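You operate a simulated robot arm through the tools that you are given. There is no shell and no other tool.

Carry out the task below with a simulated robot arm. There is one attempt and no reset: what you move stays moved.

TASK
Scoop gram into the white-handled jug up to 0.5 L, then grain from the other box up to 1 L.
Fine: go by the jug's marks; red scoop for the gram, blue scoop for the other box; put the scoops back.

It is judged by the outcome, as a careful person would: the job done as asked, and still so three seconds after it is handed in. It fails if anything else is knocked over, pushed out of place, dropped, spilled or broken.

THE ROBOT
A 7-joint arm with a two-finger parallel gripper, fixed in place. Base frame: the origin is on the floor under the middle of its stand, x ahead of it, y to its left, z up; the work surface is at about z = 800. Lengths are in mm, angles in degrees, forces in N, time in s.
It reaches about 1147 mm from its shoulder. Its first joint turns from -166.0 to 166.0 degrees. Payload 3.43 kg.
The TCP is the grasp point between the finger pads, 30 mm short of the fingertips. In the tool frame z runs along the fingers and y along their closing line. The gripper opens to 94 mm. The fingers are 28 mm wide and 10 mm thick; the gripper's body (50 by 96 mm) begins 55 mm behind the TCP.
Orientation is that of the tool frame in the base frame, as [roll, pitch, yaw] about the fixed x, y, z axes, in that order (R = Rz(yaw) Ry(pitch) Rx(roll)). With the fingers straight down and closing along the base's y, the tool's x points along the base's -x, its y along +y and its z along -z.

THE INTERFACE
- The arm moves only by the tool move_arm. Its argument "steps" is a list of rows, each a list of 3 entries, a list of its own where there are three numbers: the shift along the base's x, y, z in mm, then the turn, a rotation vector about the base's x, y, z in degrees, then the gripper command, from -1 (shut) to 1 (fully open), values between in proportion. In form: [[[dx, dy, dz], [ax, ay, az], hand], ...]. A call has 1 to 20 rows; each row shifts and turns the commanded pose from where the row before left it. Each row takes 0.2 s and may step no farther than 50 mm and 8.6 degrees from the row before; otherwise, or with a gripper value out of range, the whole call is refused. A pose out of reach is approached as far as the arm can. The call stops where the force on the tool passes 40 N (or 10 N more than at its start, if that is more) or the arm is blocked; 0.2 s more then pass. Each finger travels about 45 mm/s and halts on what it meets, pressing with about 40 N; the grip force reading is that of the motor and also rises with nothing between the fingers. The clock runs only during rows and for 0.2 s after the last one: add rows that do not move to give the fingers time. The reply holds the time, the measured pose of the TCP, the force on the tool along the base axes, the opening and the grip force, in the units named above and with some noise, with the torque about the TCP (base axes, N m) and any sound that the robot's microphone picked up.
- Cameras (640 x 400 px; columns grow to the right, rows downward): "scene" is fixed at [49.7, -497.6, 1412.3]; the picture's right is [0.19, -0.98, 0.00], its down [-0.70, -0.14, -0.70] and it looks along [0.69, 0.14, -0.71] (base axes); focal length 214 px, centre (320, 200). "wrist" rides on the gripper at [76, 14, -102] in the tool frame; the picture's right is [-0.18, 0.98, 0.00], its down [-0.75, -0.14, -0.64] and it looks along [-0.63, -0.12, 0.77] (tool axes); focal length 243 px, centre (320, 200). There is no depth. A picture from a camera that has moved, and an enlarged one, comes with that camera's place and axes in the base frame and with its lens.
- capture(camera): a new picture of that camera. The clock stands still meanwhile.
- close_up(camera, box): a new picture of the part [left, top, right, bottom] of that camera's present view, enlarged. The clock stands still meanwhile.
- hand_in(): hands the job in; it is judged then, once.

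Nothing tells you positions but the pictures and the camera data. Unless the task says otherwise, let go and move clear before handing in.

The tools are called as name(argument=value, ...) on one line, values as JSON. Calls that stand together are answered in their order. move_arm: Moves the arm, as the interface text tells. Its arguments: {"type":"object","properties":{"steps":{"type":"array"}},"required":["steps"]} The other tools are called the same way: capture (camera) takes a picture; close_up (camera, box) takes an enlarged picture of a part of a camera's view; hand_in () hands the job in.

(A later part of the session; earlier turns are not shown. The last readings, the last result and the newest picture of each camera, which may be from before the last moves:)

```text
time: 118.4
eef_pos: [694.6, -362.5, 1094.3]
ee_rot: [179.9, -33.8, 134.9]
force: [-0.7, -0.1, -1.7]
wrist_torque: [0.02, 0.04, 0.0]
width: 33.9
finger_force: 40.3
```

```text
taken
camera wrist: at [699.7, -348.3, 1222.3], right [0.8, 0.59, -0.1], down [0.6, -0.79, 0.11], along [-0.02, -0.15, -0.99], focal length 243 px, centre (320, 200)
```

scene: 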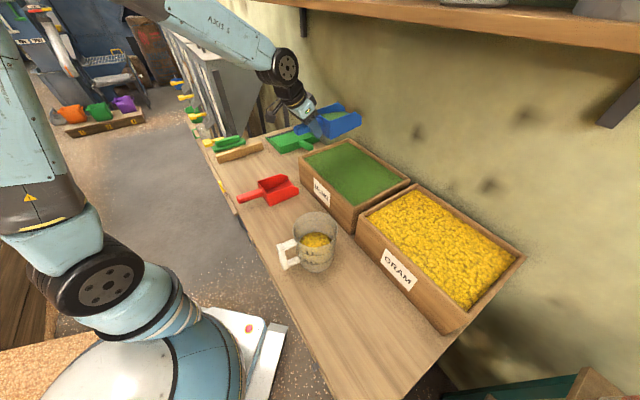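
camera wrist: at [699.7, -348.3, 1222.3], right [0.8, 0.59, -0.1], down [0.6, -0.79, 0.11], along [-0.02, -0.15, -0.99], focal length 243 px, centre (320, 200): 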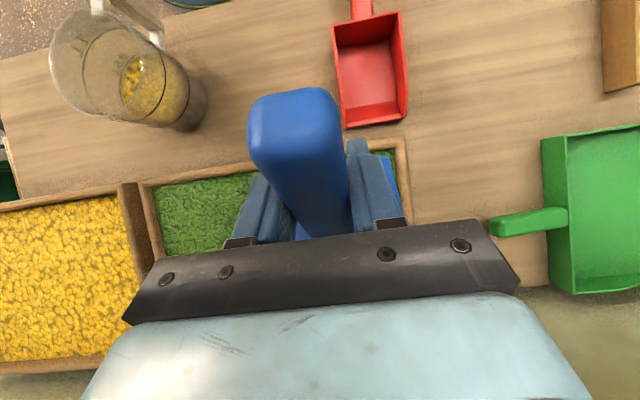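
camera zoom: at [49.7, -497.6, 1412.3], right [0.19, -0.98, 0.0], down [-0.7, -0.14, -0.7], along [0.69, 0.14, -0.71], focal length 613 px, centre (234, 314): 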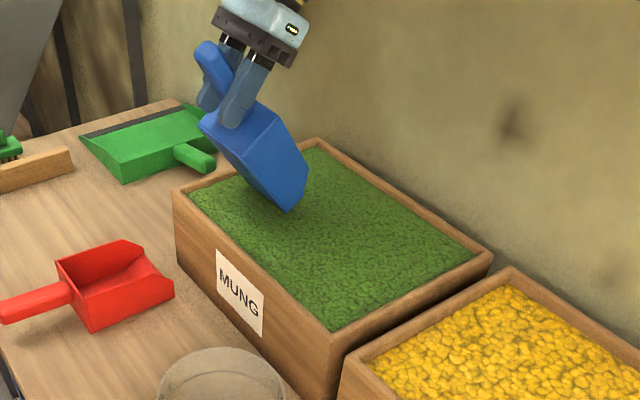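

It's emptied into the mung box. I'll move to a different spot in the box and dig again.

move_arm(steps=[[[-12, -6, 0], [-4.24, -4.24, 0], -1], [[-20, -9.6, 0], [-4.24, -4.24, 0], -1], [[-22, -10.6, -4], [-4.24, -4.24, 0], -1], [[-22, -10.6, -10], [-4.24, -4.24, 0], -1], [[-22, -10.6, -14], [0, 0, 0], -1], [[-14, -6.6, -14], [0, 0, 0], -1], [[-7, -3.6, -12], [0, 0, 0], -1], [[0, 0, 0], [0, 0, 0], -1]])

close_up(camera="scene", box=[270, 90, 430, 230])

```text
time: 120.2
eef_pos: [574.4, -420.7, 1041.4]
ee_rot: [-179.9, -9.8, 135.0]
force: [-0.7, 0.0, -1.6]
wrist_torque: [0.04, 0.05, -0.02]
width: 33.8
finger_force: 39.1
```

```text
2.86 times, centred on (350, 160) of scene
camera zoom: at [49.7, -497.6, 1412.3], right [0.19, -0.98, 0.0], down [-0.7, -0.14, -0.7], along [0.69, 0.14, -0.71], focal length 613 px, centre (234, 314)
```

zoom: 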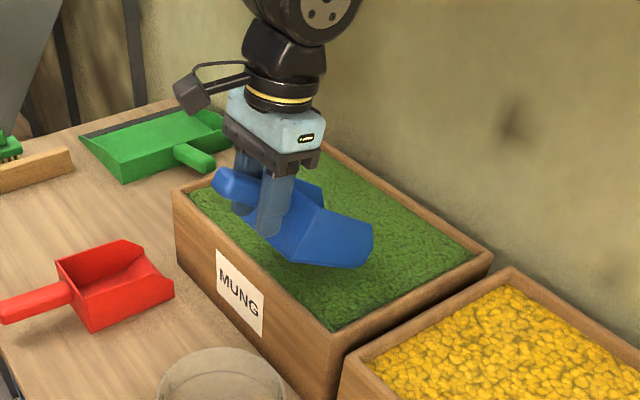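

move_arm(steps=[[[7.07, -7.07, -9], [0, 0, 0], -1], [[7.07, -7.07, -9], [0, 0, 0], -1], [[7.07, -7.07, -9], [0, 0, 0], -1], [[7.07, -7.07, -9], [0, 0, 0], -1], [[7.07, -7.07, -10], [0, 0, 0], -1], [[0, 0, -9.6], [-2.83, -2.83, 0], -1], [[0, 0, -9.6], [-2.83, -2.83, 0], -1], [[0, 0, -9.6], [-2.83, -2.83, 0], -1], [[0, 0, -9.6], [-2.83, -2.83, 0], -1], [[0, 0, -9.6], [-2.83, -2.83, 0], -1]])

move_arm(steps=[[[0, 0, 0], [-3.18, -3.18, 0], -1], [[0, 0, 3], [-3.18, -3.18, 0], -1], [[0, 0, 5], [-3.18, -3.18, 0], -1], [[0, 0, 7], [-3.18, -3.18, 0], -1], [[0, 0, 10], [0, 0, 0], -1], [[0, 0, 13], [0, 0, 0], -1], [[0, 0, 18], [0, 0, 0], -1], [[0, 0, 20], [0, 0, 0], -1], [[0, 0, 20], [0, 0, 0], -1], [[0, 0, 20], [0, 0, 0], -1], [[0, 0, 15], [0, 0, 0], -1], [[0, 0, 8], [0, 0, 0], -1], [[0, 0, 0], [0, 0, 0], -1]])

close_up(camera="scene", box=[270, 70, 430, 210])

close_up(camera="scene", box=[340, 100, 400, 150])

```text
time: 122.4
eef_pos: [610.3, -456.4, 946.7]
ee_rot: [-180.0, 10.2, 135.0]
force: [0.5, -0.1, -3.9]
wrist_torque: [0.19, 0.13, 0.0]
width: 33.9
finger_force: 39.8
```

```text
time: 125.2
eef_pos: [610.9, -456.6, 1085.6]
ee_rot: [179.9, 28.1, 135.0]
force: [0.4, 0.5, -3.5]
wrist_torque: [0.18, 0.17, 0.03]
width: 33.9
finger_force: 40.1
```

```text
2.86 times, centred on (350, 140) of scene
camera zoom: at [49.7, -497.6, 1412.3], right [0.19, -0.98, 0.0], down [-0.7, -0.14, -0.7], along [0.69, 0.14, -0.71], focal length 613 px, centre (234, 371)
```

zoom: 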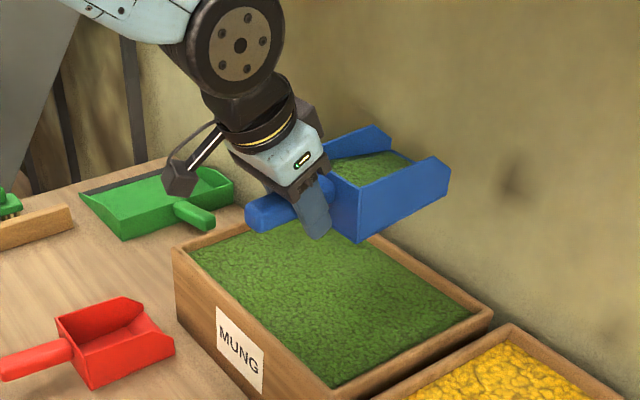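

```text
8.00 times, centred on (370, 125) of scene
camera zoom: at [49.7, -497.6, 1412.3], right [0.19, -0.98, 0.0], down [-0.7, -0.14, -0.7], along [0.69, 0.14, -0.71], focal length 1716 px, centre (-80, 800)
```

zoom: 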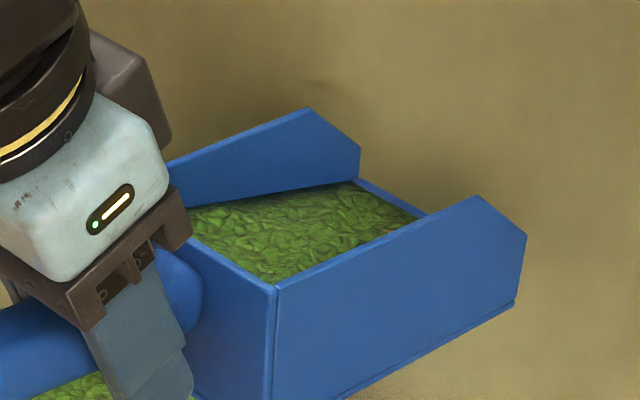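

move_arm(steps=[[[-1.5, 2.8, 0], [0, 0, -1.5], -1], [[-3.6, 6.5, 0], [0, 0, -3.5], -1], [[-5.15, 9.31, 0], [0, 0, -5], -1], [[-5.15, 9.31, 0], [0, 0, -5], -1], [[-5.15, 9.31, 0], [0, 0, -5], -1], [[-5.15, 9.31, 0], [0, 0, -5], -1], [[-5.15, 9.31, 0], [0, 0, -5], -1], [[-5.15, 9.31, 0], [0, 0, -5], -1], [[-5.15, 9.31, 0], [0, 0, -5], -1], [[-3.6, 6.5, 0], [0, 0, -3.5], -1], [[-1.5, 2.8, 0], [0, 0, -1.5], -1]])

close_up(camera="scene", box=[290, 110, 400, 200])

close_up(camera="scene", box=[330, 130, 380, 175])

```text
time: 127.6
eef_pos: [563.8, -373.3, 1087.0]
ee_rot: [180.0, 28.2, 90.0]
force: [-0.3, -0.3, -3.6]
wrist_torque: [0.27, 0.0, 0.01]
width: 33.6
finger_force: 40.1
```

```text
4.44 times, centred on (345, 155) of scene
camera zoom: at [49.7, -497.6, 1412.3], right [0.19, -0.98, 0.0], down [-0.7, -0.14, -0.7], along [0.69, 0.14, -0.71], focal length 953 px, centre (209, 400)
```

zoom: 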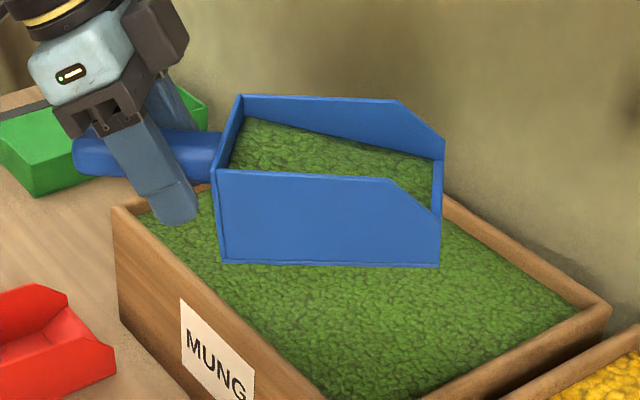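

```text
8.89 times, centred on (355, 152) of scene
camera zoom: at [49.7, -497.6, 1412.3], right [0.19, -0.98, 0.0], down [-0.7, -0.14, -0.7], along [0.69, 0.14, -0.71], focal length 1906 px, centre (9, 622)
```

zoom: 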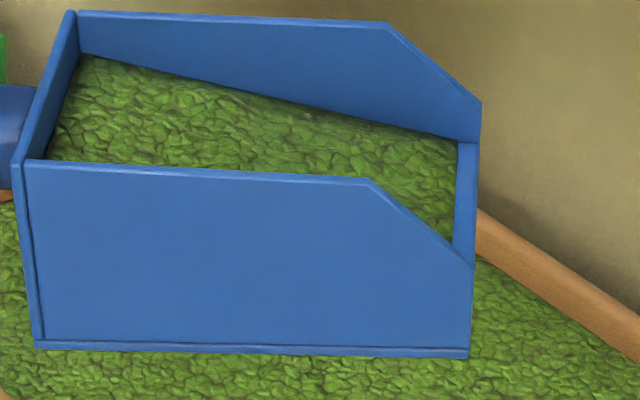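

This load looks clean so far. I'll finish the swing to the jug and look once more.

move_arm(steps=[[[-1.5, 2.8, 0], [0, 0, -1.5], -1], [[-3.5, 6.5, 0], [0, 0, -3.5], -1], [[-5.05, 9.35, 0], [0, 0, -5], -1], [[-5.05, 9.35, 0], [0, 0, -5], -1], [[-5.05, 9.35, 0], [0, 0, -5], -1], [[-5.05, 9.35, 0], [0, 0, -5], -1], [[-5.05, 9.35, 0], [0, 0, -5], -1], [[-5.05, 9.35, 0], [0, 0, -5], -1], [[-5.05, 9.35, 0], [0, 0, -5], -1], [[-3.5, 6.5, 0], [0, 0, -3.5], -1], [[-1.5, 2.8, 0], [0, 0, -1.5], -1]])

close_up(camera="scene", box=[260, 130, 360, 230])

close_up(camera="scene", box=[275, 145, 325, 195])

```text
time: 130.0
eef_pos: [519.0, -289.2, 1086.0]
ee_rot: [180.0, 28.2, 45.1]
force: [-0.3, 0.4, -2.9]
wrist_torque: [0.21, -0.2, 0.01]
width: 33.7
finger_force: 39.8
```

```text
4.00 times, centred on (310, 180) of scene
camera zoom: at [49.7, -497.6, 1412.3], right [0.19, -0.98, 0.0], down [-0.7, -0.14, -0.7], along [0.69, 0.14, -0.71], focal length 858 px, centre (360, 280)
```

zoom: 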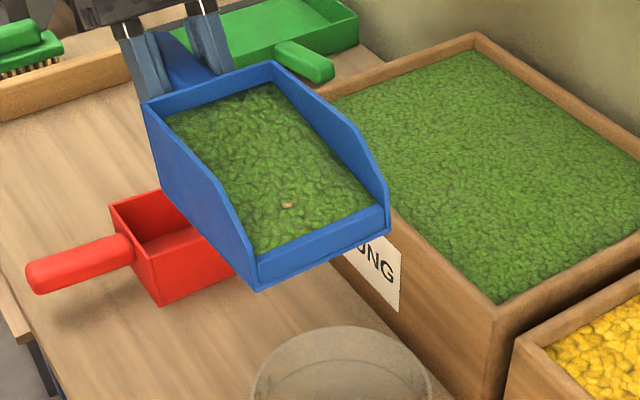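

```text
8.00 times, centred on (300, 170) of scene
camera zoom: at [49.7, -497.6, 1412.3], right [0.19, -0.98, 0.0], down [-0.7, -0.14, -0.7], along [0.69, 0.14, -0.71], focal length 1716 px, centre (480, 440)
```

zoom: 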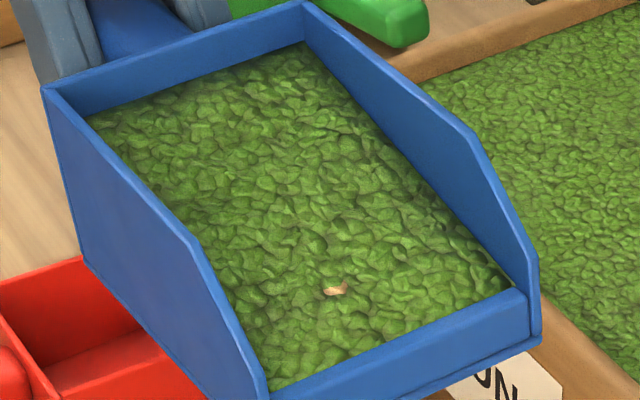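

close_up(camera="scene", box=[288, 170, 308, 190])

close_up(camera="scene", box=[294, 175, 303, 184])

```text
16.00 times, centred on (298, 180) of scene
camera zoom: at [49.7, -497.6, 1412.3], right [0.19, -0.98, 0.0], down [-0.7, -0.14, -0.7], along [0.69, 0.14, -0.71], focal length 3432 px, centre (672, 520)
```

zoom: 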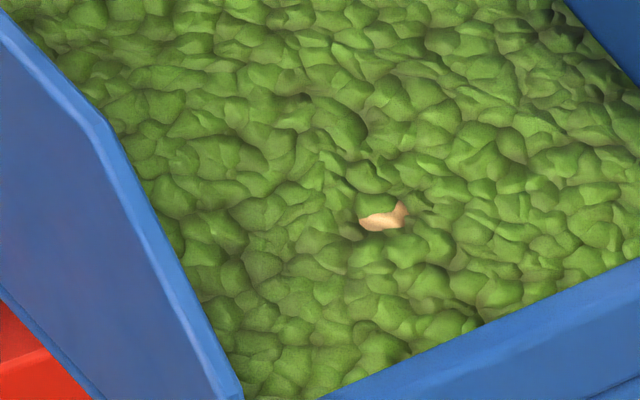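

```text
16.00 times, centred on (298, 180) of scene
camera zoom: at [49.7, -497.6, 1412.3], right [0.19, -0.98, 0.0], down [-0.7, -0.14, -0.7], along [0.69, 0.14, -0.71], focal length 3432 px, centre (664, 528)
```

zoom: 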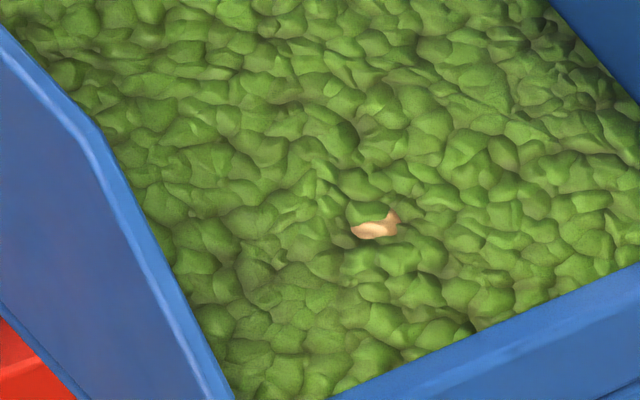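

The pale bit is back in the same place even after a full dump and a fresh scoop, which is odd. Before anything goes in the jug, I'll test it over the mung box with the scoop in the same camera-visible orientation, to see whether it leaves with the grain.

move_arm(steps=[[[5.8, -3.8, 0], [0, 0, 0], -1], [[13.5, -8.8, 0], [0, 0, 0], -1], [[19.35, -12.6, 0], [0, 0, 0], -1], [[19.35, -12.6, 0], [0, 0, 0], -1], [[19.35, -12.6, 0], [0, 0, 0], -1], [[19.35, -12.6, 0], [0, 0, 0], -1], [[19.35, -12.6, 0], [0, 0, 0], -1], [[19.35, -12.6, 0], [0, 0, 0], -1], [[19.35, -12.6, 0], [0, 0, 0], -1], [[19.35, -12.6, 0], [0, 0, 0], -1], [[19.35, -12.6, 0], [0, 0, 0], -1], [[13.5, -8.8, 0], [0, 0, 0], -1], [[5.8, -3.8, 0], [0, 0, 0], -1], [[0, 0, 0], [0, 0, 0], -1]])

capture(camera="scene")

close_up(camera="scene", box=[310, 80, 410, 180])

```text
time: 133.0
eef_pos: [732.0, -428.3, 1084.6]
ee_rot: [-179.9, 28.3, 45.2]
force: [0.9, 0.2, -3.9]
wrist_torque: [0.21, -0.19, 0.03]
width: 33.8
finger_force: 39.9
```

```text
taken
```

scene: 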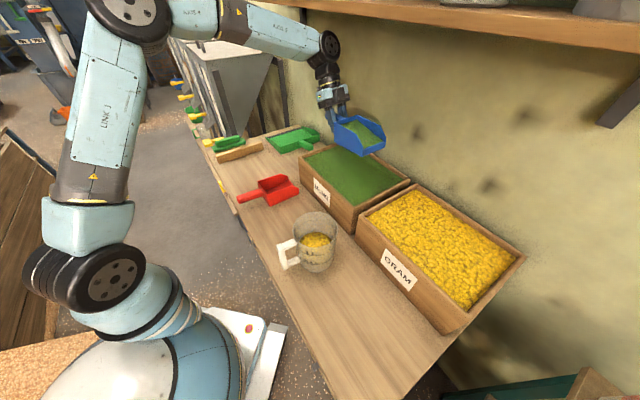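

```text
4.00 times, centred on (360, 130) of scene
camera zoom: at [49.7, -497.6, 1412.3], right [0.19, -0.98, 0.0], down [-0.7, -0.14, -0.7], along [0.69, 0.14, -0.71], focal length 858 px, centre (160, 480)
```

zoom: 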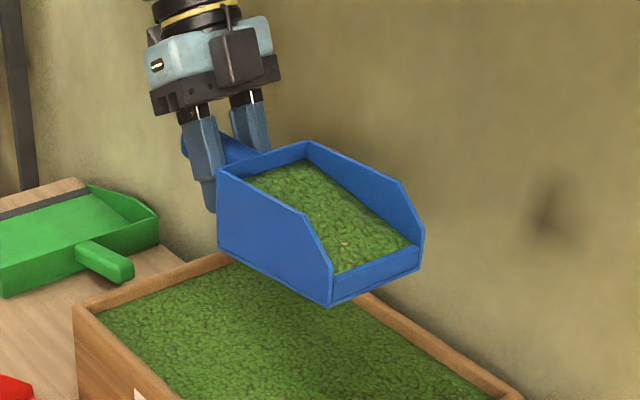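

move_arm(steps=[[[0, 0, 3], [3.18, -3.18, 0], -1], [[0, 0, 3], [3.18, -3.18, 0], -1], [[0, 0, 3], [3.18, -3.18, 0], -1], [[0, 0, 0], [0, 0, 0], -1], [[0, 0, 0], [0, 0, 0], -1], [[0, 0, 0], [0, 0, 0], -1], [[0, 0, 0], [0, 0, 0], -1]])

close_up(camera="scene", box=[320, 90, 390, 160])

```text
time: 134.6
eef_pos: [731.5, -427.3, 1095.5]
ee_rot: [179.9, 14.7, 45.1]
force: [-0.7, 0.3, -3.2]
wrist_torque: [0.14, -0.17, -0.04]
width: 33.8
finger_force: 39.6
```

```text
5.71 times, centred on (355, 125) of scene
camera zoom: at [49.7, -497.6, 1412.3], right [0.19, -0.98, 0.0], down [-0.7, -0.14, -0.7], along [0.69, 0.14, -0.71], focal length 1226 px, centre (120, 629)
```

zoom: 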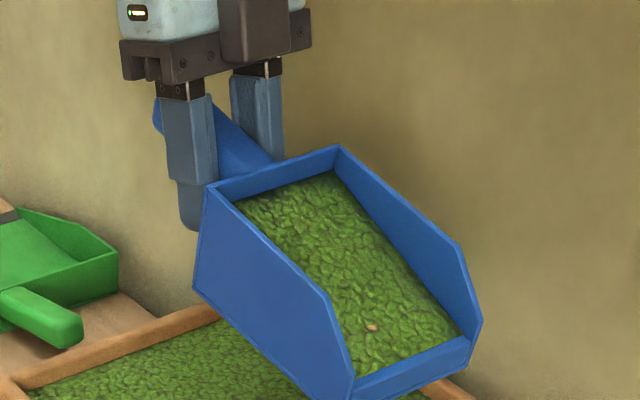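

move_arm(steps=[[[0, 0, 4], [3.54, -3.54, 0], -1], [[0, 0, 4], [3.54, -3.54, 0], -1], [[0, 0, 0], [0, 0, 0], -1], [[0, 0, 0], [0, 0, 0], -1], [[0, 0, 0], [0, 0, 0], -1]])

close_up(camera="scene", box=[320, 90, 390, 160])

close_up(camera="scene", box=[345, 130, 375, 160])

```text
time: 135.8
eef_pos: [733.1, -428.0, 1102.6]
ee_rot: [180.0, 4.7, 45.1]
force: [-0.2, 0.1, -2.6]
wrist_torque: [0.11, -0.12, -0.02]
width: 33.9
finger_force: 40.7
```

```text
5.71 times, centred on (355, 125) of scene
camera zoom: at [49.7, -497.6, 1412.3], right [0.19, -0.98, 0.0], down [-0.7, -0.14, -0.7], along [0.69, 0.14, -0.71], focal length 1226 px, centre (120, 629)
```

zoom: 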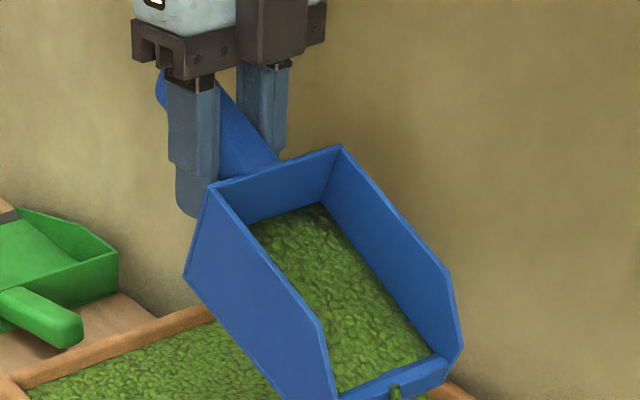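

```text
13.33 times, centred on (360, 145) of scene
camera zoom: at [49.7, -497.6, 1412.3], right [0.19, -0.98, 0.0], down [-0.7, -0.14, -0.7], along [0.69, 0.14, -0.71], focal length 2860 px, centre (-213, 933)
```

zoom: 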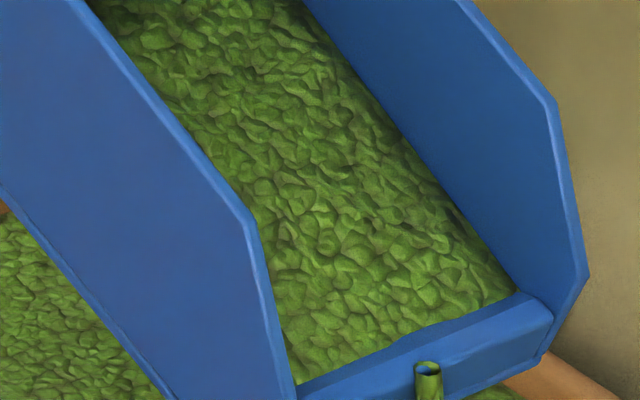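

The bit vanished as the grain flowed. I'll check whether it fell into the mung box and whether what remains in the scoop is clean.

move_arm(steps=[[[0, 0, 0], [0, 0, 0], -1], [[0, 0, 0], [0, 0, 0], -1], [[0, 0, 0], [0, 0, 0], -1]])

close_up(camera="scene", box=[320, 90, 390, 160])

close_up(camera="scene", box=[335, 145, 415, 215])

close_up(camera="scene", box=[300, 140, 360, 200])

```text
time: 136.6
eef_pos: [731.5, -427.6, 1102.7]
ee_rot: [180.0, 4.8, 45.1]
force: [0.2, 0.2, -3.0]
wrist_torque: [0.13, -0.12, 0.02]
width: 33.7
finger_force: 39.7
```

```text
5.71 times, centred on (355, 125) of scene
camera zoom: at [49.7, -497.6, 1412.3], right [0.19, -0.98, 0.0], down [-0.7, -0.14, -0.7], along [0.69, 0.14, -0.71], focal length 1226 px, centre (120, 629)
```

zoom: 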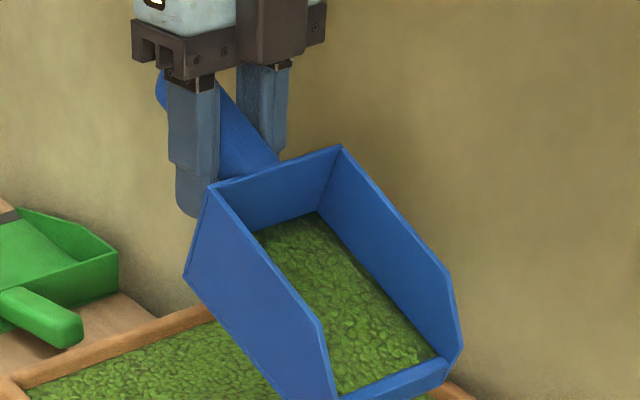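

```text
5.71 times, centred on (375, 180) of scene
camera zoom: at [49.7, -497.6, 1412.3], right [0.19, -0.98, 0.0], down [-0.7, -0.14, -0.7], along [0.69, 0.14, -0.71], focal length 1226 px, centre (6, 314)
```

zoom: 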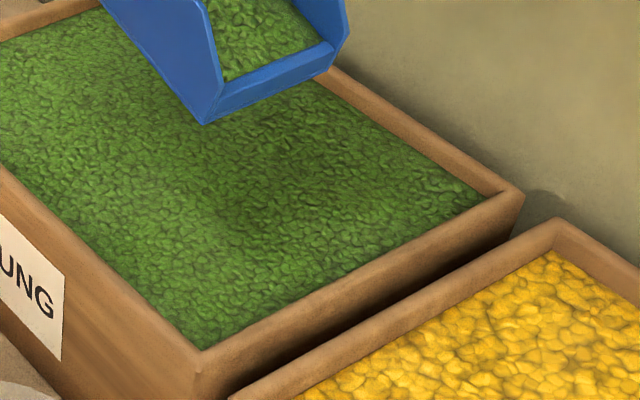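

```text
6.67 times, centred on (330, 170) of scene
camera zoom: at [49.7, -497.6, 1412.3], right [0.19, -0.98, 0.0], down [-0.7, -0.14, -0.7], along [0.69, 0.14, -0.71], focal length 1430 px, centre (253, 400)
```

zoom: 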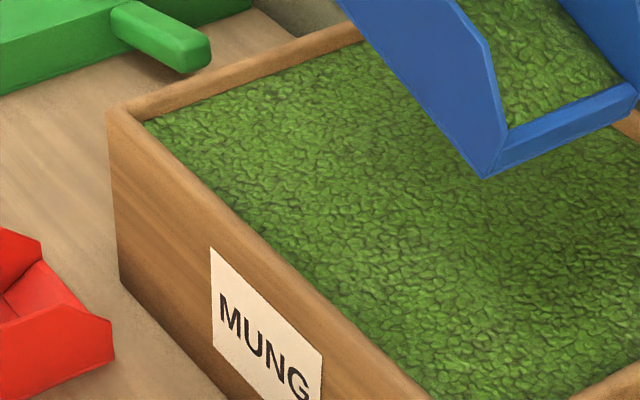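

move_arm(steps=[[[0, 0, -4], [-3.54, 3.54, 0], -1], [[0, 0, -4], [-3.54, 3.54, 0], -1], [[0, 0, -3], [-3.18, 3.18, 0], -1], [[0, 0, -3], [-3.18, 3.18, 0], -1], [[0, 0, -3], [-3.18, 3.18, 0], -1], [[0, 0, 0], [0, 0, 0], -1]])

close_up(camera="scene", box=[320, 90, 390, 160])

close_up(camera="scene", box=[340, 115, 370, 145])

```text
time: 138.0
eef_pos: [731.4, -428.6, 1085.2]
ee_rot: [-179.9, 28.2, 45.1]
force: [0.1, 0.2, -3.9]
wrist_torque: [0.11, -0.14, 0.0]
width: 33.8
finger_force: 39.2
```

```text
5.71 times, centred on (355, 125) of scene
camera zoom: at [49.7, -497.6, 1412.3], right [0.19, -0.98, 0.0], down [-0.7, -0.14, -0.7], along [0.69, 0.14, -0.71], focal length 1226 px, centre (120, 629)
```

zoom: 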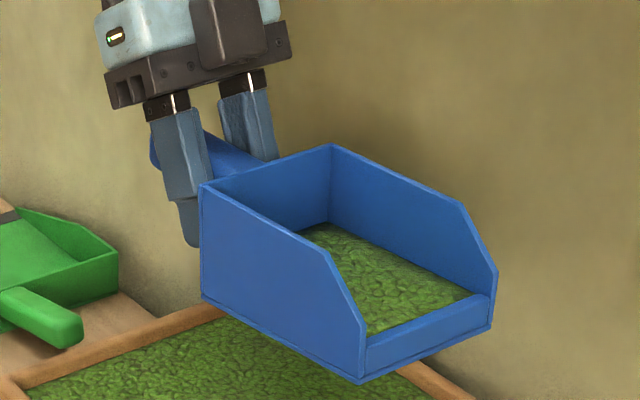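

```text
13.33 times, centred on (355, 130) of scene
camera zoom: at [49.7, -497.6, 1412.3], right [0.19, -0.98, 0.0], down [-0.7, -0.14, -0.7], along [0.69, 0.14, -0.71], focal length 2860 px, centre (-147, 1133)
```

zoom: 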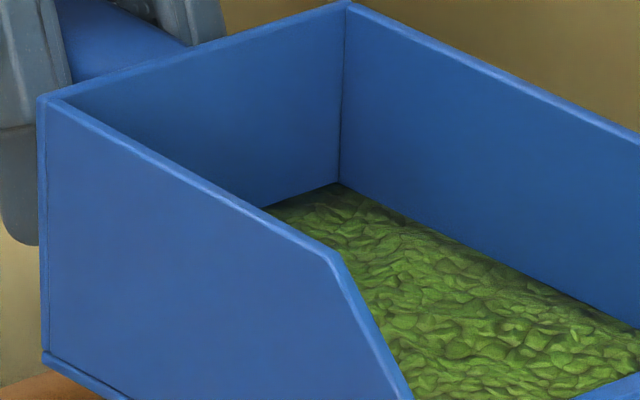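

The remaining load of about 0.2 L looks clean. I'll deliver that portion to the jug and keep using modest, clean loads.

move_arm(steps=[[[-5.8, 3.8, 0], [0, 0, 0], -1], [[-13.5, 8.8, 0], [0, 0, 0], -1], [[-19.35, 12.6, 0], [0, 0, 0], -1], [[-19.35, 12.6, 0], [0, 0, 0], -1], [[-19.35, 12.6, 0], [0, 0, 0], -1], [[-19.35, 12.6, 0], [0, 0, 0], -1], [[-19.35, 12.6, 0], [0, 0, 0], -1], [[-19.35, 12.6, 0], [0, 0, 0], -1], [[-19.35, 12.6, 0], [0, 0, 0], -1], [[-19.35, 12.6, 0], [0, 0, 0], -1], [[-19.35, 12.6, 0], [0, 0, 0], -1], [[-13.5, 8.8, 0], [0, 0, 0], -1], [[-5.8, 3.8, 0], [0, 0, 0], -1], [[0, 0, 0], [0, 0, 0], -1]])

close_up(camera="scene", box=[250, 130, 370, 280])

close_up(camera="scene", box=[275, 145, 325, 195])

```text
time: 141.0
eef_pos: [518.9, -288.5, 1085.4]
ee_rot: [180.0, 28.2, 45.2]
force: [-0.9, 0.0, -2.4]
wrist_torque: [0.15, -0.16, -0.01]
width: 34.0
finger_force: 40.2
```

```text
2.67 times, centred on (310, 205) of scene
camera zoom: at [49.7, -497.6, 1412.3], right [0.19, -0.98, 0.0], down [-0.7, -0.14, -0.7], along [0.69, 0.14, -0.71], focal length 572 px, centre (347, 187)
```

zoom: 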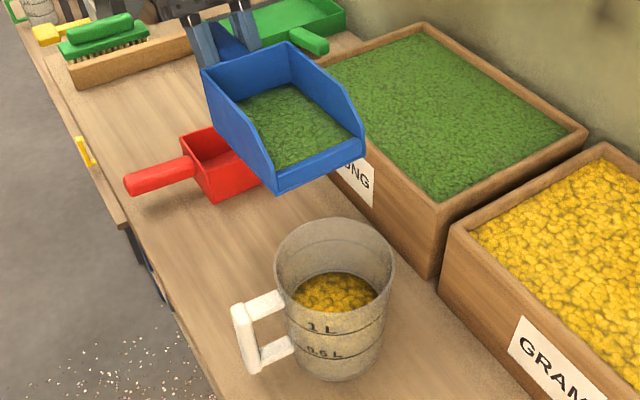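

```text
8.00 times, centred on (300, 170) of scene
camera zoom: at [49.7, -497.6, 1412.3], right [0.19, -0.98, 0.0], down [-0.7, -0.14, -0.7], along [0.69, 0.14, -0.71], focal length 1716 px, centre (480, 440)
```

zoom: 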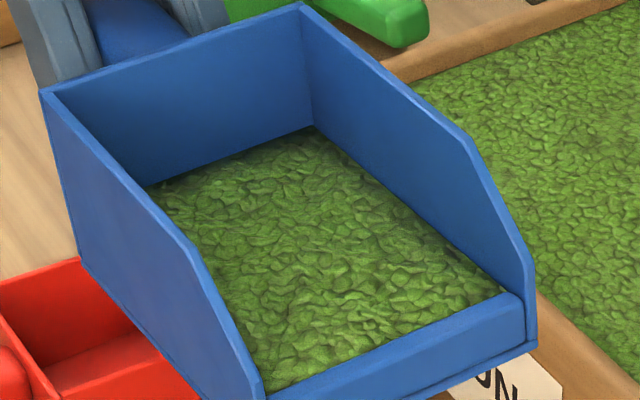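

The load is clean. I'll pour all of it in with the same tilt-over-the-lip motion.

move_arm(steps=[[[-3.9, -3.9, -7], [3.25, -3.25, 0], -1], [[-3.9, -3.9, -7], [3.25, -3.25, 0], -1], [[-3.9, -3.9, -7], [3.25, -3.25, 0], -1], [[-3.9, -3.9, -7], [3.25, -3.25, 0], -1], [[-3.9, -3.9, -7], [3.25, -3.25, 0], -1], [[0, 0, 0], [0, 0, 0], -1]])

close_up(camera="scene", box=[260, 160, 380, 280])

```text
time: 142.4
eef_pos: [498.4, -308.2, 1050.4]
ee_rot: [180.0, 5.2, 45.1]
force: [-0.2, -0.5, -3.1]
wrist_torque: [0.11, -0.11, -0.02]
width: 33.6
finger_force: 40.2
```

```text
3.33 times, centred on (320, 220) of scene
camera zoom: at [49.7, -497.6, 1412.3], right [0.19, -0.98, 0.0], down [-0.7, -0.14, -0.7], along [0.69, 0.14, -0.71], focal length 715 px, centre (320, 133)
```

zoom: 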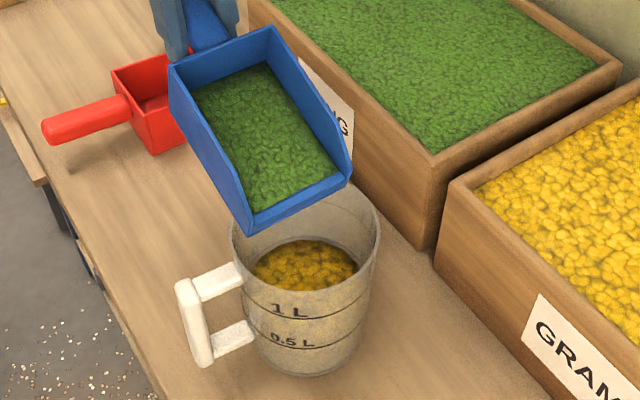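

move_arm(steps=[[[-5.6, -5.6, 13], [3.536, -3.536, 0], -1], [[-6.4, -6.4, 12.3], [3.536, -3.536, 0], -1], [[-7.1, -7.1, 11.5], [3.536, -3.536, 0], -1], [[0, 0, 0], [0, 0, 0], -1], [[0, 0, 0], [0, 0, 0], -1], [[0, 0, 0], [0, 0, 0], -1]])

close_up(camera="scene", box=[265, 165, 365, 275])

move_arm(steps=[[[-7.8, -7.8, 10.5], [3.536, -3.536, 0], -1], [[-8.5, -8.5, 9.5], [3.536, -3.536, 0], -1], [[0, 0, 0], [0, 0, 0], -1], [[-6.3, -6.3, 6], [2.475, -2.475, 0], -1], [[-6.3, -6.3, 5.5], [2.475, -2.475, 0], -1], [[0, 0, 0], [0, 0, 0], -1], [[0, 0, 0], [0, 0, 0], -1], [[0, 0, 0], [0, 0, 0], -1]])

close_up(camera="scene", box=[265, 165, 365, 275])

close_up(camera="scene", box=[285, 205, 345, 275])

```text
time: 143.8
eef_pos: [482.7, -328.2, 1089.4]
ee_rot: [-180.0, -9.8, 45.1]
force: [-0.2, 0.7, -1.5]
wrist_torque: [0.05, -0.06, 0.0]
width: 33.7
finger_force: 39.9
```

```text
3.64 times, centred on (315, 220) of scene
camera zoom: at [49.7, -497.6, 1412.3], right [0.19, -0.98, 0.0], down [-0.7, -0.14, -0.7], along [0.69, 0.14, -0.71], focal length 780 px, centre (338, 127)
```

zoom: 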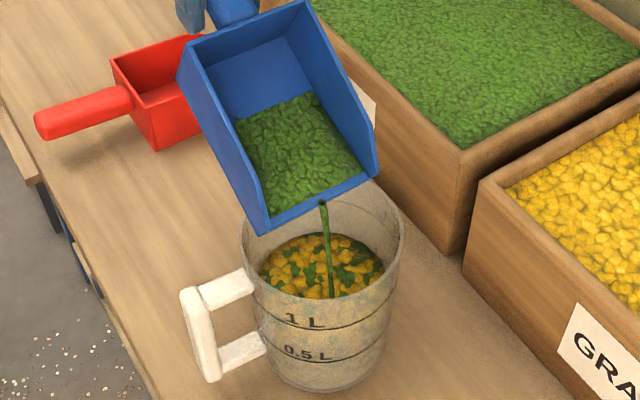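

```text
time: 145.6
eef_pos: [450.2, -357.0, 1119.3]
ee_rot: [180.0, -27.0, 45.1]
force: [0.0, 0.0, -0.2]
wrist_torque: [0.08, -0.04, -0.05]
width: 33.7
finger_force: 40.0
```

```text
3.64 times, centred on (315, 220) of scene
camera zoom: at [49.7, -497.6, 1412.3], right [0.19, -0.98, 0.0], down [-0.7, -0.14, -0.7], along [0.69, 0.14, -0.71], focal length 780 px, centre (338, 127)
```

zoom: 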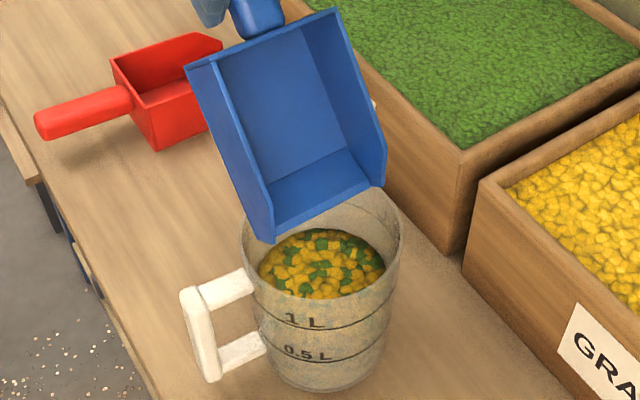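

```text
5.71 times, centred on (315, 240) of scene
camera zoom: at [49.7, -497.6, 1412.3], right [0.19, -0.98, 0.0], down [-0.7, -0.14, -0.7], along [0.69, 0.14, -0.71], focal length 1226 px, centre (349, -29)
```

zoom: 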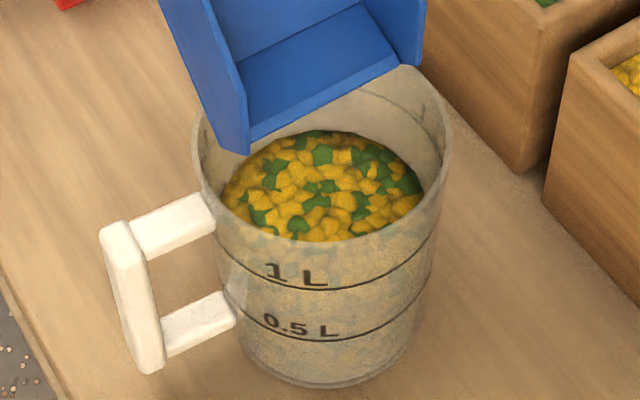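

The mung went in cleanly and the level is now about 0.68 L. I'll go back for another load, straightening and swinging to the mung box.

move_arm(steps=[[[5, 5, 6], [-2.5, 2.5, 0], -1], [[8, 8, 5], [-4.7, 4.7, 0], -1], [[8, 8, 4], [-4.8, 4.8, 0], -1], [[0, 0, 0], [0, 0, 0], -1]])

move_arm(steps=[[[2.4, -0.8, 0], [0, 0, 1.5], -1], [[5.5, -1.8, -2], [0, 0, 3.5], -1], [[7.9, -2.5, -4.6], [0, 0, 5], -1], [[7.9, -2.5, -4.6], [0, 0, 5], -1], [[7.9, -2.5, -4.6], [0, 0, 5], -1], [[7.9, -2.5, -4.6], [0, 0, 5], -1], [[7.9, -2.5, -4.6], [0, 0, 5], -1], [[7.9, -2.5, -4.6], [0, 0, 5], -1], [[7.9, -2.5, -4.6], [0, 0, 5], -1], [[7.9, -2.5, -4.6], [0, 0, 5], -1], [[7.9, -2.5, -4.6], [0, 0, 5], -1], [[7.9, -2.5, -4.6], [0, 0, 5], -1], [[7.9, -2.5, -4.6], [0, 0, 5], -1], [[7.9, -2.5, -4.6], [0, 0, 5], -1], [[7.9, -2.5, -4.6], [0, 0, 5], -1], [[7.9, -2.5, -4.6], [0, 0, 5], -1], [[7.9, -2.5, -4.6], [0, 0, 5], -1], [[7.9, -2.5, -4.6], [0, 0, 5], -1], [[5.5, -1.8, -2], [0, 0, 3.5], -1], [[2.4, -0.8, 0], [0, 0, 1.5], -1]])

capture(camera="scene")

close_up(camera="scene", box=[285, 205, 345, 275])

```text
time: 146.6
eef_pos: [472.5, -336.5, 1134.6]
ee_rot: [180.0, -9.8, 45.0]
force: [0.2, -0.2, -1.8]
wrist_torque: [0.06, -0.03, 0.01]
width: 33.8
finger_force: 40.1
```

```text
time: 150.8
eef_pos: [615.3, -379.7, 1055.6]
ee_rot: [-180.0, -9.9, 135.1]
force: [0.1, 0.3, -0.2]
wrist_torque: [0.02, 0.01, 0.03]
width: 33.7
finger_force: 40.2
```

```text
taken
```

scene: 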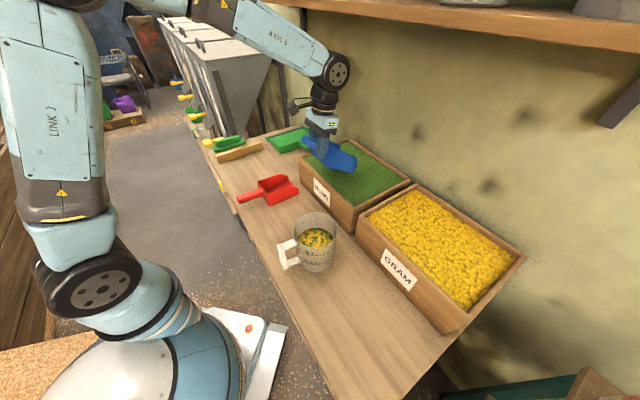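

```text
5.71 times, centred on (315, 240) of scene
camera zoom: at [49.7, -497.6, 1412.3], right [0.19, -0.98, 0.0], down [-0.7, -0.14, -0.7], along [0.69, 0.14, -0.71], focal length 1226 px, centre (349, -29)
```

zoom: 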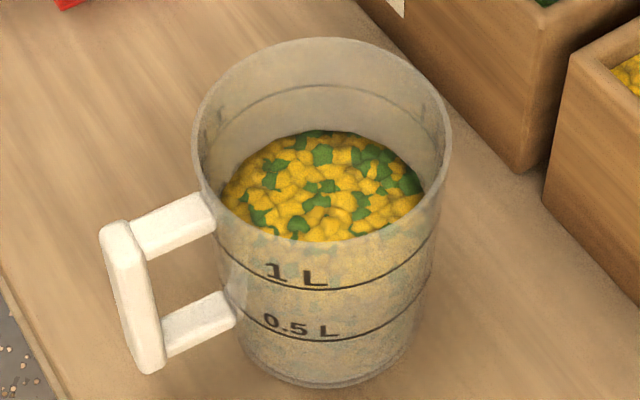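

move_arm(steps=[[[3, -3, -9], [0, 0, 0], -1], [[6.5, -6.5, -9], [0, 0, 0], -1], [[6.5, -6.5, -9], [0, 0, 0], -1], [[6.5, -6.5, -9], [0, 0, 0], -1], [[6.5, -6.5, -9], [0, 0, 0], -1], [[6.5, -6.5, -9], [0, 0, 0], -1], [[0, 0, -9], [-2.83, -2.83, 0], -1], [[0, 0, -9], [-2.83, -2.83, 0], -1], [[0, 0, -9], [-2.83, -2.83, 0], -1], [[0, 0, -9], [-2.83, -2.83, 0], -1], [[0, 0, -8], [-2.83, -2.83, 0], -1]])

move_arm(steps=[[[0, 0, 0], [-3.18, -3.18, 0], -1], [[0, 0, 3], [-3.18, -3.18, 0], -1], [[0, 0, 5], [-3.18, -3.18, 0], -1], [[0, 0, 7], [-3.18, -3.18, 0], -1], [[0, 0, 10], [0, 0, 0], -1], [[0, 0, 13], [0, 0, 0], -1], [[0, 0, 18], [0, 0, 0], -1], [[0, 0, 20], [0, 0, 0], -1], [[0, 0, 20], [0, 0, 0], -1], [[0, 0, 18], [0, 0, 0], -1], [[0, 0, 10], [0, 0, 0], -1], [[0, 0, 5], [0, 0, 0], -1], [[0, 0, 0], [0, 0, 0], -1]])

close_up(camera="scene", box=[270, 70, 430, 210])

```text
time: 153.2
eef_pos: [651.0, -416.0, 958.6]
ee_rot: [180.0, 10.2, 135.1]
force: [0.2, -0.1, -4.1]
wrist_torque: [0.16, 0.16, -0.05]
width: 34.1
finger_force: 40.1
```

```text
time: 156.0
eef_pos: [648.4, -416.3, 1087.4]
ee_rot: [180.0, 28.1, 135.1]
force: [0.7, -1.1, -3.7]
wrist_torque: [0.17, 0.17, 0.0]
width: 34.1
finger_force: 39.9
```

```text
2.86 times, centred on (350, 140) of scene
camera zoom: at [49.7, -497.6, 1412.3], right [0.19, -0.98, 0.0], down [-0.7, -0.14, -0.7], along [0.69, 0.14, -0.71], focal length 613 px, centre (234, 371)
```

zoom: 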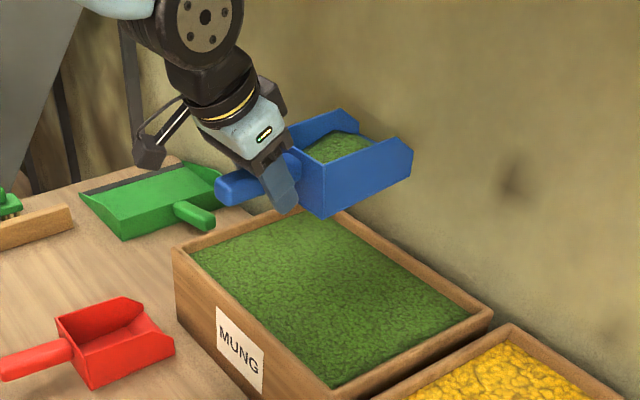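

I'll swing to the visible orientation while staying above the mung box, to inspect the load.

move_arm(steps=[[[0.7, 0.7, 0], [0, 0, -1.5], -1], [[1.5, 1.5, 0], [0, 0, -3.5], -1], [[2, 2, 0], [0, 0, -5], -1], [[2, 2, 0], [0, 0, -5], -1], [[2, 2, 0], [0, 0, -5], -1], [[2, 2, 0], [0, 0, -5], -1], [[2, 2, 0], [0, 0, -5], -1], [[2, 2, 0], [0, 0, -5], -1], [[2, 2, 0], [0, 0, -5], -1], [[5, -1, 0], [0, 0, -5], -1], [[7.2, -3.2, 0], [0, 0, -5], -1], [[7.2, -3.2, 0], [0, 0, -5], -1], [[7.2, -3.2, 0], [0, 0, -5], -1], [[7.2, -3.2, 0], [0, 0, -5], -1], [[7.2, -3.2, 0], [0, 0, -5], -1], [[7.2, -3.2, 0], [0, 0, -5], -1], [[7.2, -3.2, 0], [0, 0, -5], -1], [[7.2, -3.2, 0], [0, 0, -5], -1], [[5, -2, 0], [0, 0, -3.5], -1], [[2, -1, 0], [0, 0, -1.5], -1]])

close_up(camera="scene", box=[310, 80, 410, 180])

close_up(camera="scene", box=[340, 115, 370, 145])

```text
time: 160.2
eef_pos: [736.4, -429.5, 1087.9]
ee_rot: [180.0, 28.1, 45.0]
force: [-0.5, 0.5, -4.4]
wrist_torque: [0.15, -0.17, 0.01]
width: 33.8
finger_force: 40.3
```

```text
4.00 times, centred on (360, 130) of scene
camera zoom: at [49.7, -497.6, 1412.3], right [0.19, -0.98, 0.0], down [-0.7, -0.14, -0.7], along [0.69, 0.14, -0.71], focal length 858 px, centre (160, 480)
```

zoom: 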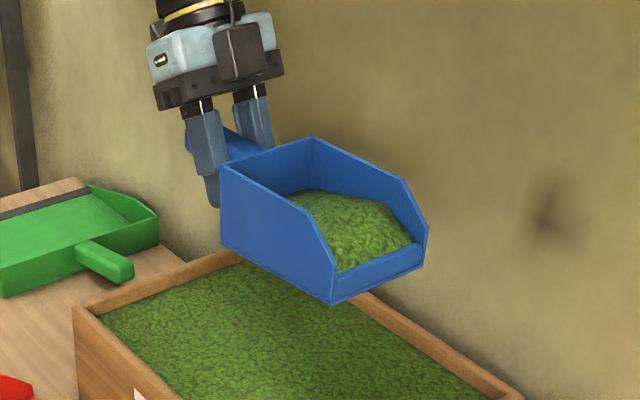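

```text
13.33 times, centred on (355, 130) of scene
camera zoom: at [49.7, -497.6, 1412.3], right [0.19, -0.98, 0.0], down [-0.7, -0.14, -0.7], along [0.69, 0.14, -0.71], focal length 2860 px, centre (-147, 1133)
```

zoom: 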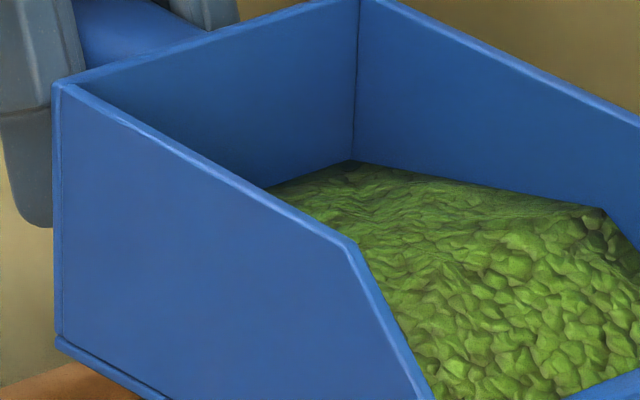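

This load looks clean, at about 0.3 L. I'll bring it to the jug.

move_arm(steps=[[[-5.9, 3.8, 0], [0, 0, 0], -1], [[-13.9, 9, 0], [0, 0, 0], -1], [[-19.75, 12.8, 0], [0, 0, 0], -1], [[-19.75, 12.8, 0], [0, 0, 0], -1], [[-19.75, 12.8, 0], [0, 0, 0], -1], [[-19.75, 12.8, 0], [0, 0, 0], -1], [[-19.75, 12.8, 0], [0, 0, 0], -1], [[-19.75, 12.8, 0], [0, 0, 0], -1], [[-19.75, 12.8, 0], [0, 0, 0], -1], [[-19.75, 12.8, 0], [0, 0, 0], -1], [[-19.75, 12.8, 0], [0, 0, 0], -1], [[-13.9, 9, 0], [0, 0, 0], -1], [[-5.9, 3.8, 0], [0, 0, 0], -1], [[0, 0, 0], [0, 0, 0], -1]])

close_up(camera="scene", box=[250, 130, 370, 280])

close_up(camera="scene", box=[275, 145, 325, 195])

```text
time: 163.2
eef_pos: [518.8, -287.6, 1087.4]
ee_rot: [-179.9, 28.1, 45.1]
force: [0.8, 0.1, -3.3]
wrist_torque: [0.2, -0.14, 0.01]
width: 33.6
finger_force: 39.8
```

```text
2.67 times, centred on (310, 205) of scene
camera zoom: at [49.7, -497.6, 1412.3], right [0.19, -0.98, 0.0], down [-0.7, -0.14, -0.7], along [0.69, 0.14, -0.71], focal length 572 px, centre (347, 187)
```

zoom: 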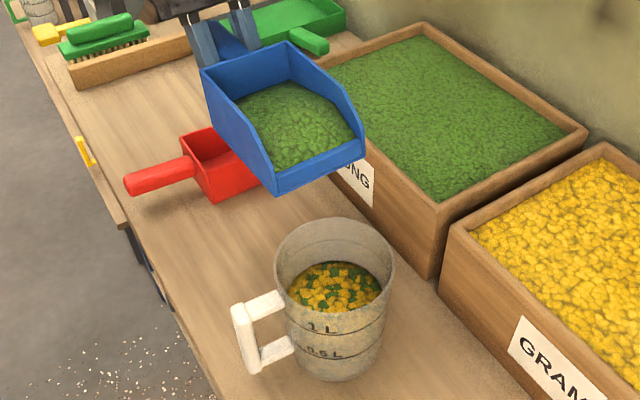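

```text
8.00 times, centred on (300, 170) of scene
camera zoom: at [49.7, -497.6, 1412.3], right [0.19, -0.98, 0.0], down [-0.7, -0.14, -0.7], along [0.69, 0.14, -0.71], focal length 1716 px, centre (480, 440)
```

zoom: 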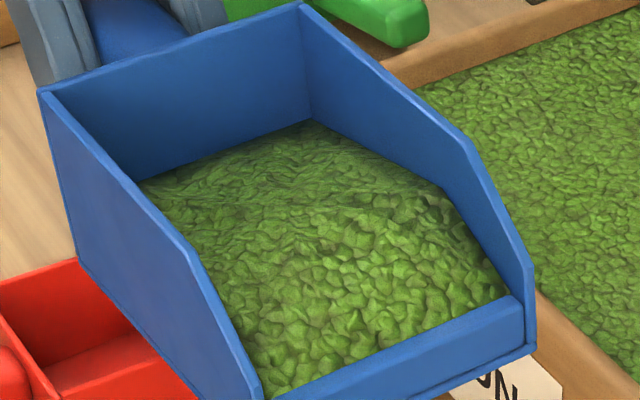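

It's clean. I'll lower first, then tilt in stages while watching the 1 L ring.

move_arm(steps=[[[-1, -1, -12], [0, 0, 0], -1], [[-1, -1, -22], [0, 0, 0], -1], [[-1, -1, -28], [0, 0, 0], -1], [[-1, -1, -22], [0, 0, 0], -1], [[-1, -1, -10], [0, 0, 0], -1], [[-1.5, -1.5, 14], [3.1, -3.1, 0], -1], [[-1.8, -1.8, 14], [3.1, -3.1, 0], -1], [[-3, -3, 14], [3.1, -3.1, 0], -1], [[-3.6, -3.6, 13], [3.1, -3.1, 0], -1], [[0, 0, 0], [0, 0, 0], -1], [[0, 0, 0], [0, 0, 0], -1], [[0, 0, 0], [0, 0, 0], -1]])

close_up(camera="scene", box=[265, 165, 365, 275])

close_up(camera="scene", box=[285, 205, 345, 275])

```text
time: 165.8
eef_pos: [502.5, -305.5, 1049.2]
ee_rot: [180.0, 10.6, 45.1]
force: [-0.1, 0.8, -3.4]
wrist_torque: [0.15, -0.19, -0.01]
width: 33.9
finger_force: 39.9
```

```text
3.64 times, centred on (315, 220) of scene
camera zoom: at [49.7, -497.6, 1412.3], right [0.19, -0.98, 0.0], down [-0.7, -0.14, -0.7], along [0.69, 0.14, -0.71], focal length 780 px, centre (338, 127)
```

zoom: 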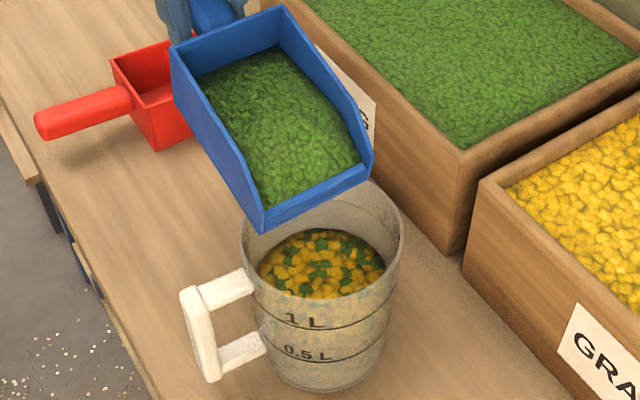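

```text
5.71 times, centred on (315, 240) of scene
camera zoom: at [49.7, -497.6, 1412.3], right [0.19, -0.98, 0.0], down [-0.7, -0.14, -0.7], along [0.69, 0.14, -0.71], focal length 1226 px, centre (349, -29)
```

zoom: 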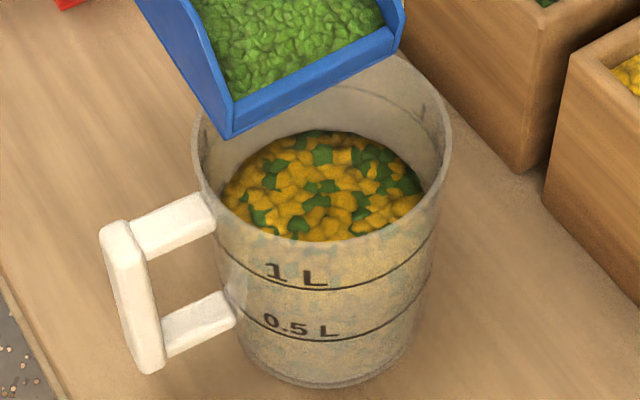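

move_arm(steps=[[[-4.2, -4.2, 6], [3.75, -3.75, 0], -1], [[-4.2, -4.2, 8], [3.75, -3.75, 0], -1], [[0, 0, 0], [0, 0, 0], -1], [[0, 0, 0], [0, 0, 0], -1], [[0, 0, 0], [0, 0, 0], -1], [[0, 0, 0], [0, 0, 0], -1]])

close_up(camera="scene", box=[265, 165, 365, 275])

close_up(camera="scene", box=[285, 205, 345, 275])

```text
time: 167.2
eef_pos: [495.1, -312.7, 1063.4]
ee_rot: [179.9, 0.0, 45.1]
force: [0.0, -0.8, -2.8]
wrist_torque: [0.09, -0.1, -0.01]
width: 33.8
finger_force: 39.6
```

```text
3.64 times, centred on (315, 220) of scene
camera zoom: at [49.7, -497.6, 1412.3], right [0.19, -0.98, 0.0], down [-0.7, -0.14, -0.7], along [0.69, 0.14, -0.71], focal length 780 px, centre (338, 127)
```

zoom: 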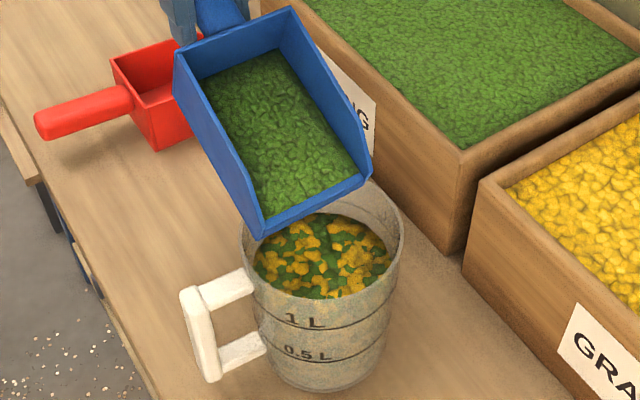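

```text
5.71 times, centred on (315, 240) of scene
camera zoom: at [49.7, -497.6, 1412.3], right [0.19, -0.98, 0.0], down [-0.7, -0.14, -0.7], along [0.69, 0.14, -0.71], focal length 1226 px, centre (349, -29)
```

zoom: 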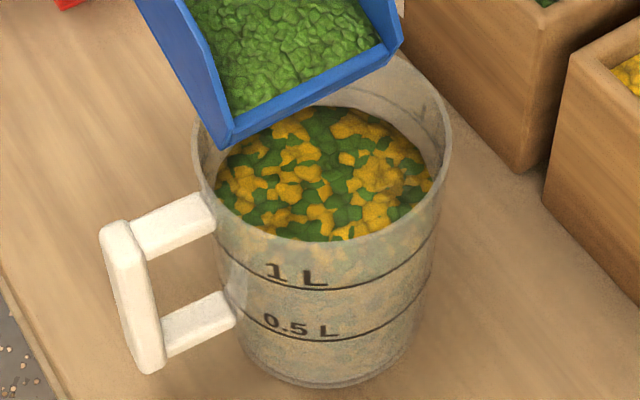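

The level is about 13 mm below the 1 L ring. I'll take smaller steps now.

move_arm(steps=[[[-6.4, -6.4, 12.3], [3.536, -3.536, 0], -1], [[0, 0, 0], [0, 0, 0], -1], [[0, 0, 0], [0, 0, 0], -1], [[0, 0, 0], [0, 0, 0], -1]])

close_up(camera="scene", box=[285, 205, 345, 275])

```text
time: 168.2
eef_pos: [487.8, -319.6, 1075.9]
ee_rot: [-180.0, -5.0, 45.1]
force: [-1.0, -1.0, -1.9]
wrist_torque: [0.06, -0.08, -0.01]
width: 34.0
finger_force: 40.1
```

```text
5.71 times, centred on (315, 240) of scene
camera zoom: at [49.7, -497.6, 1412.3], right [0.19, -0.98, 0.0], down [-0.7, -0.14, -0.7], along [0.69, 0.14, -0.71], focal length 1226 px, centre (349, -29)
```

zoom: 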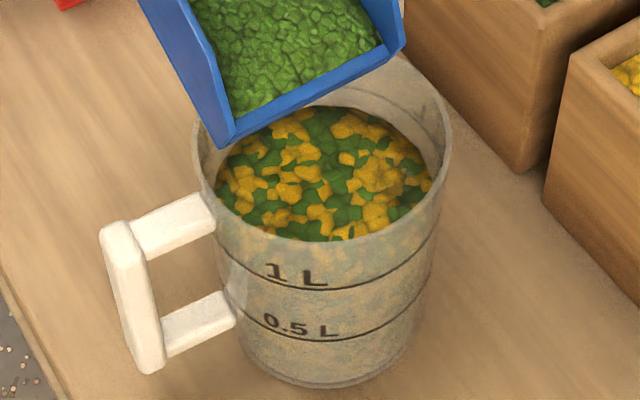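

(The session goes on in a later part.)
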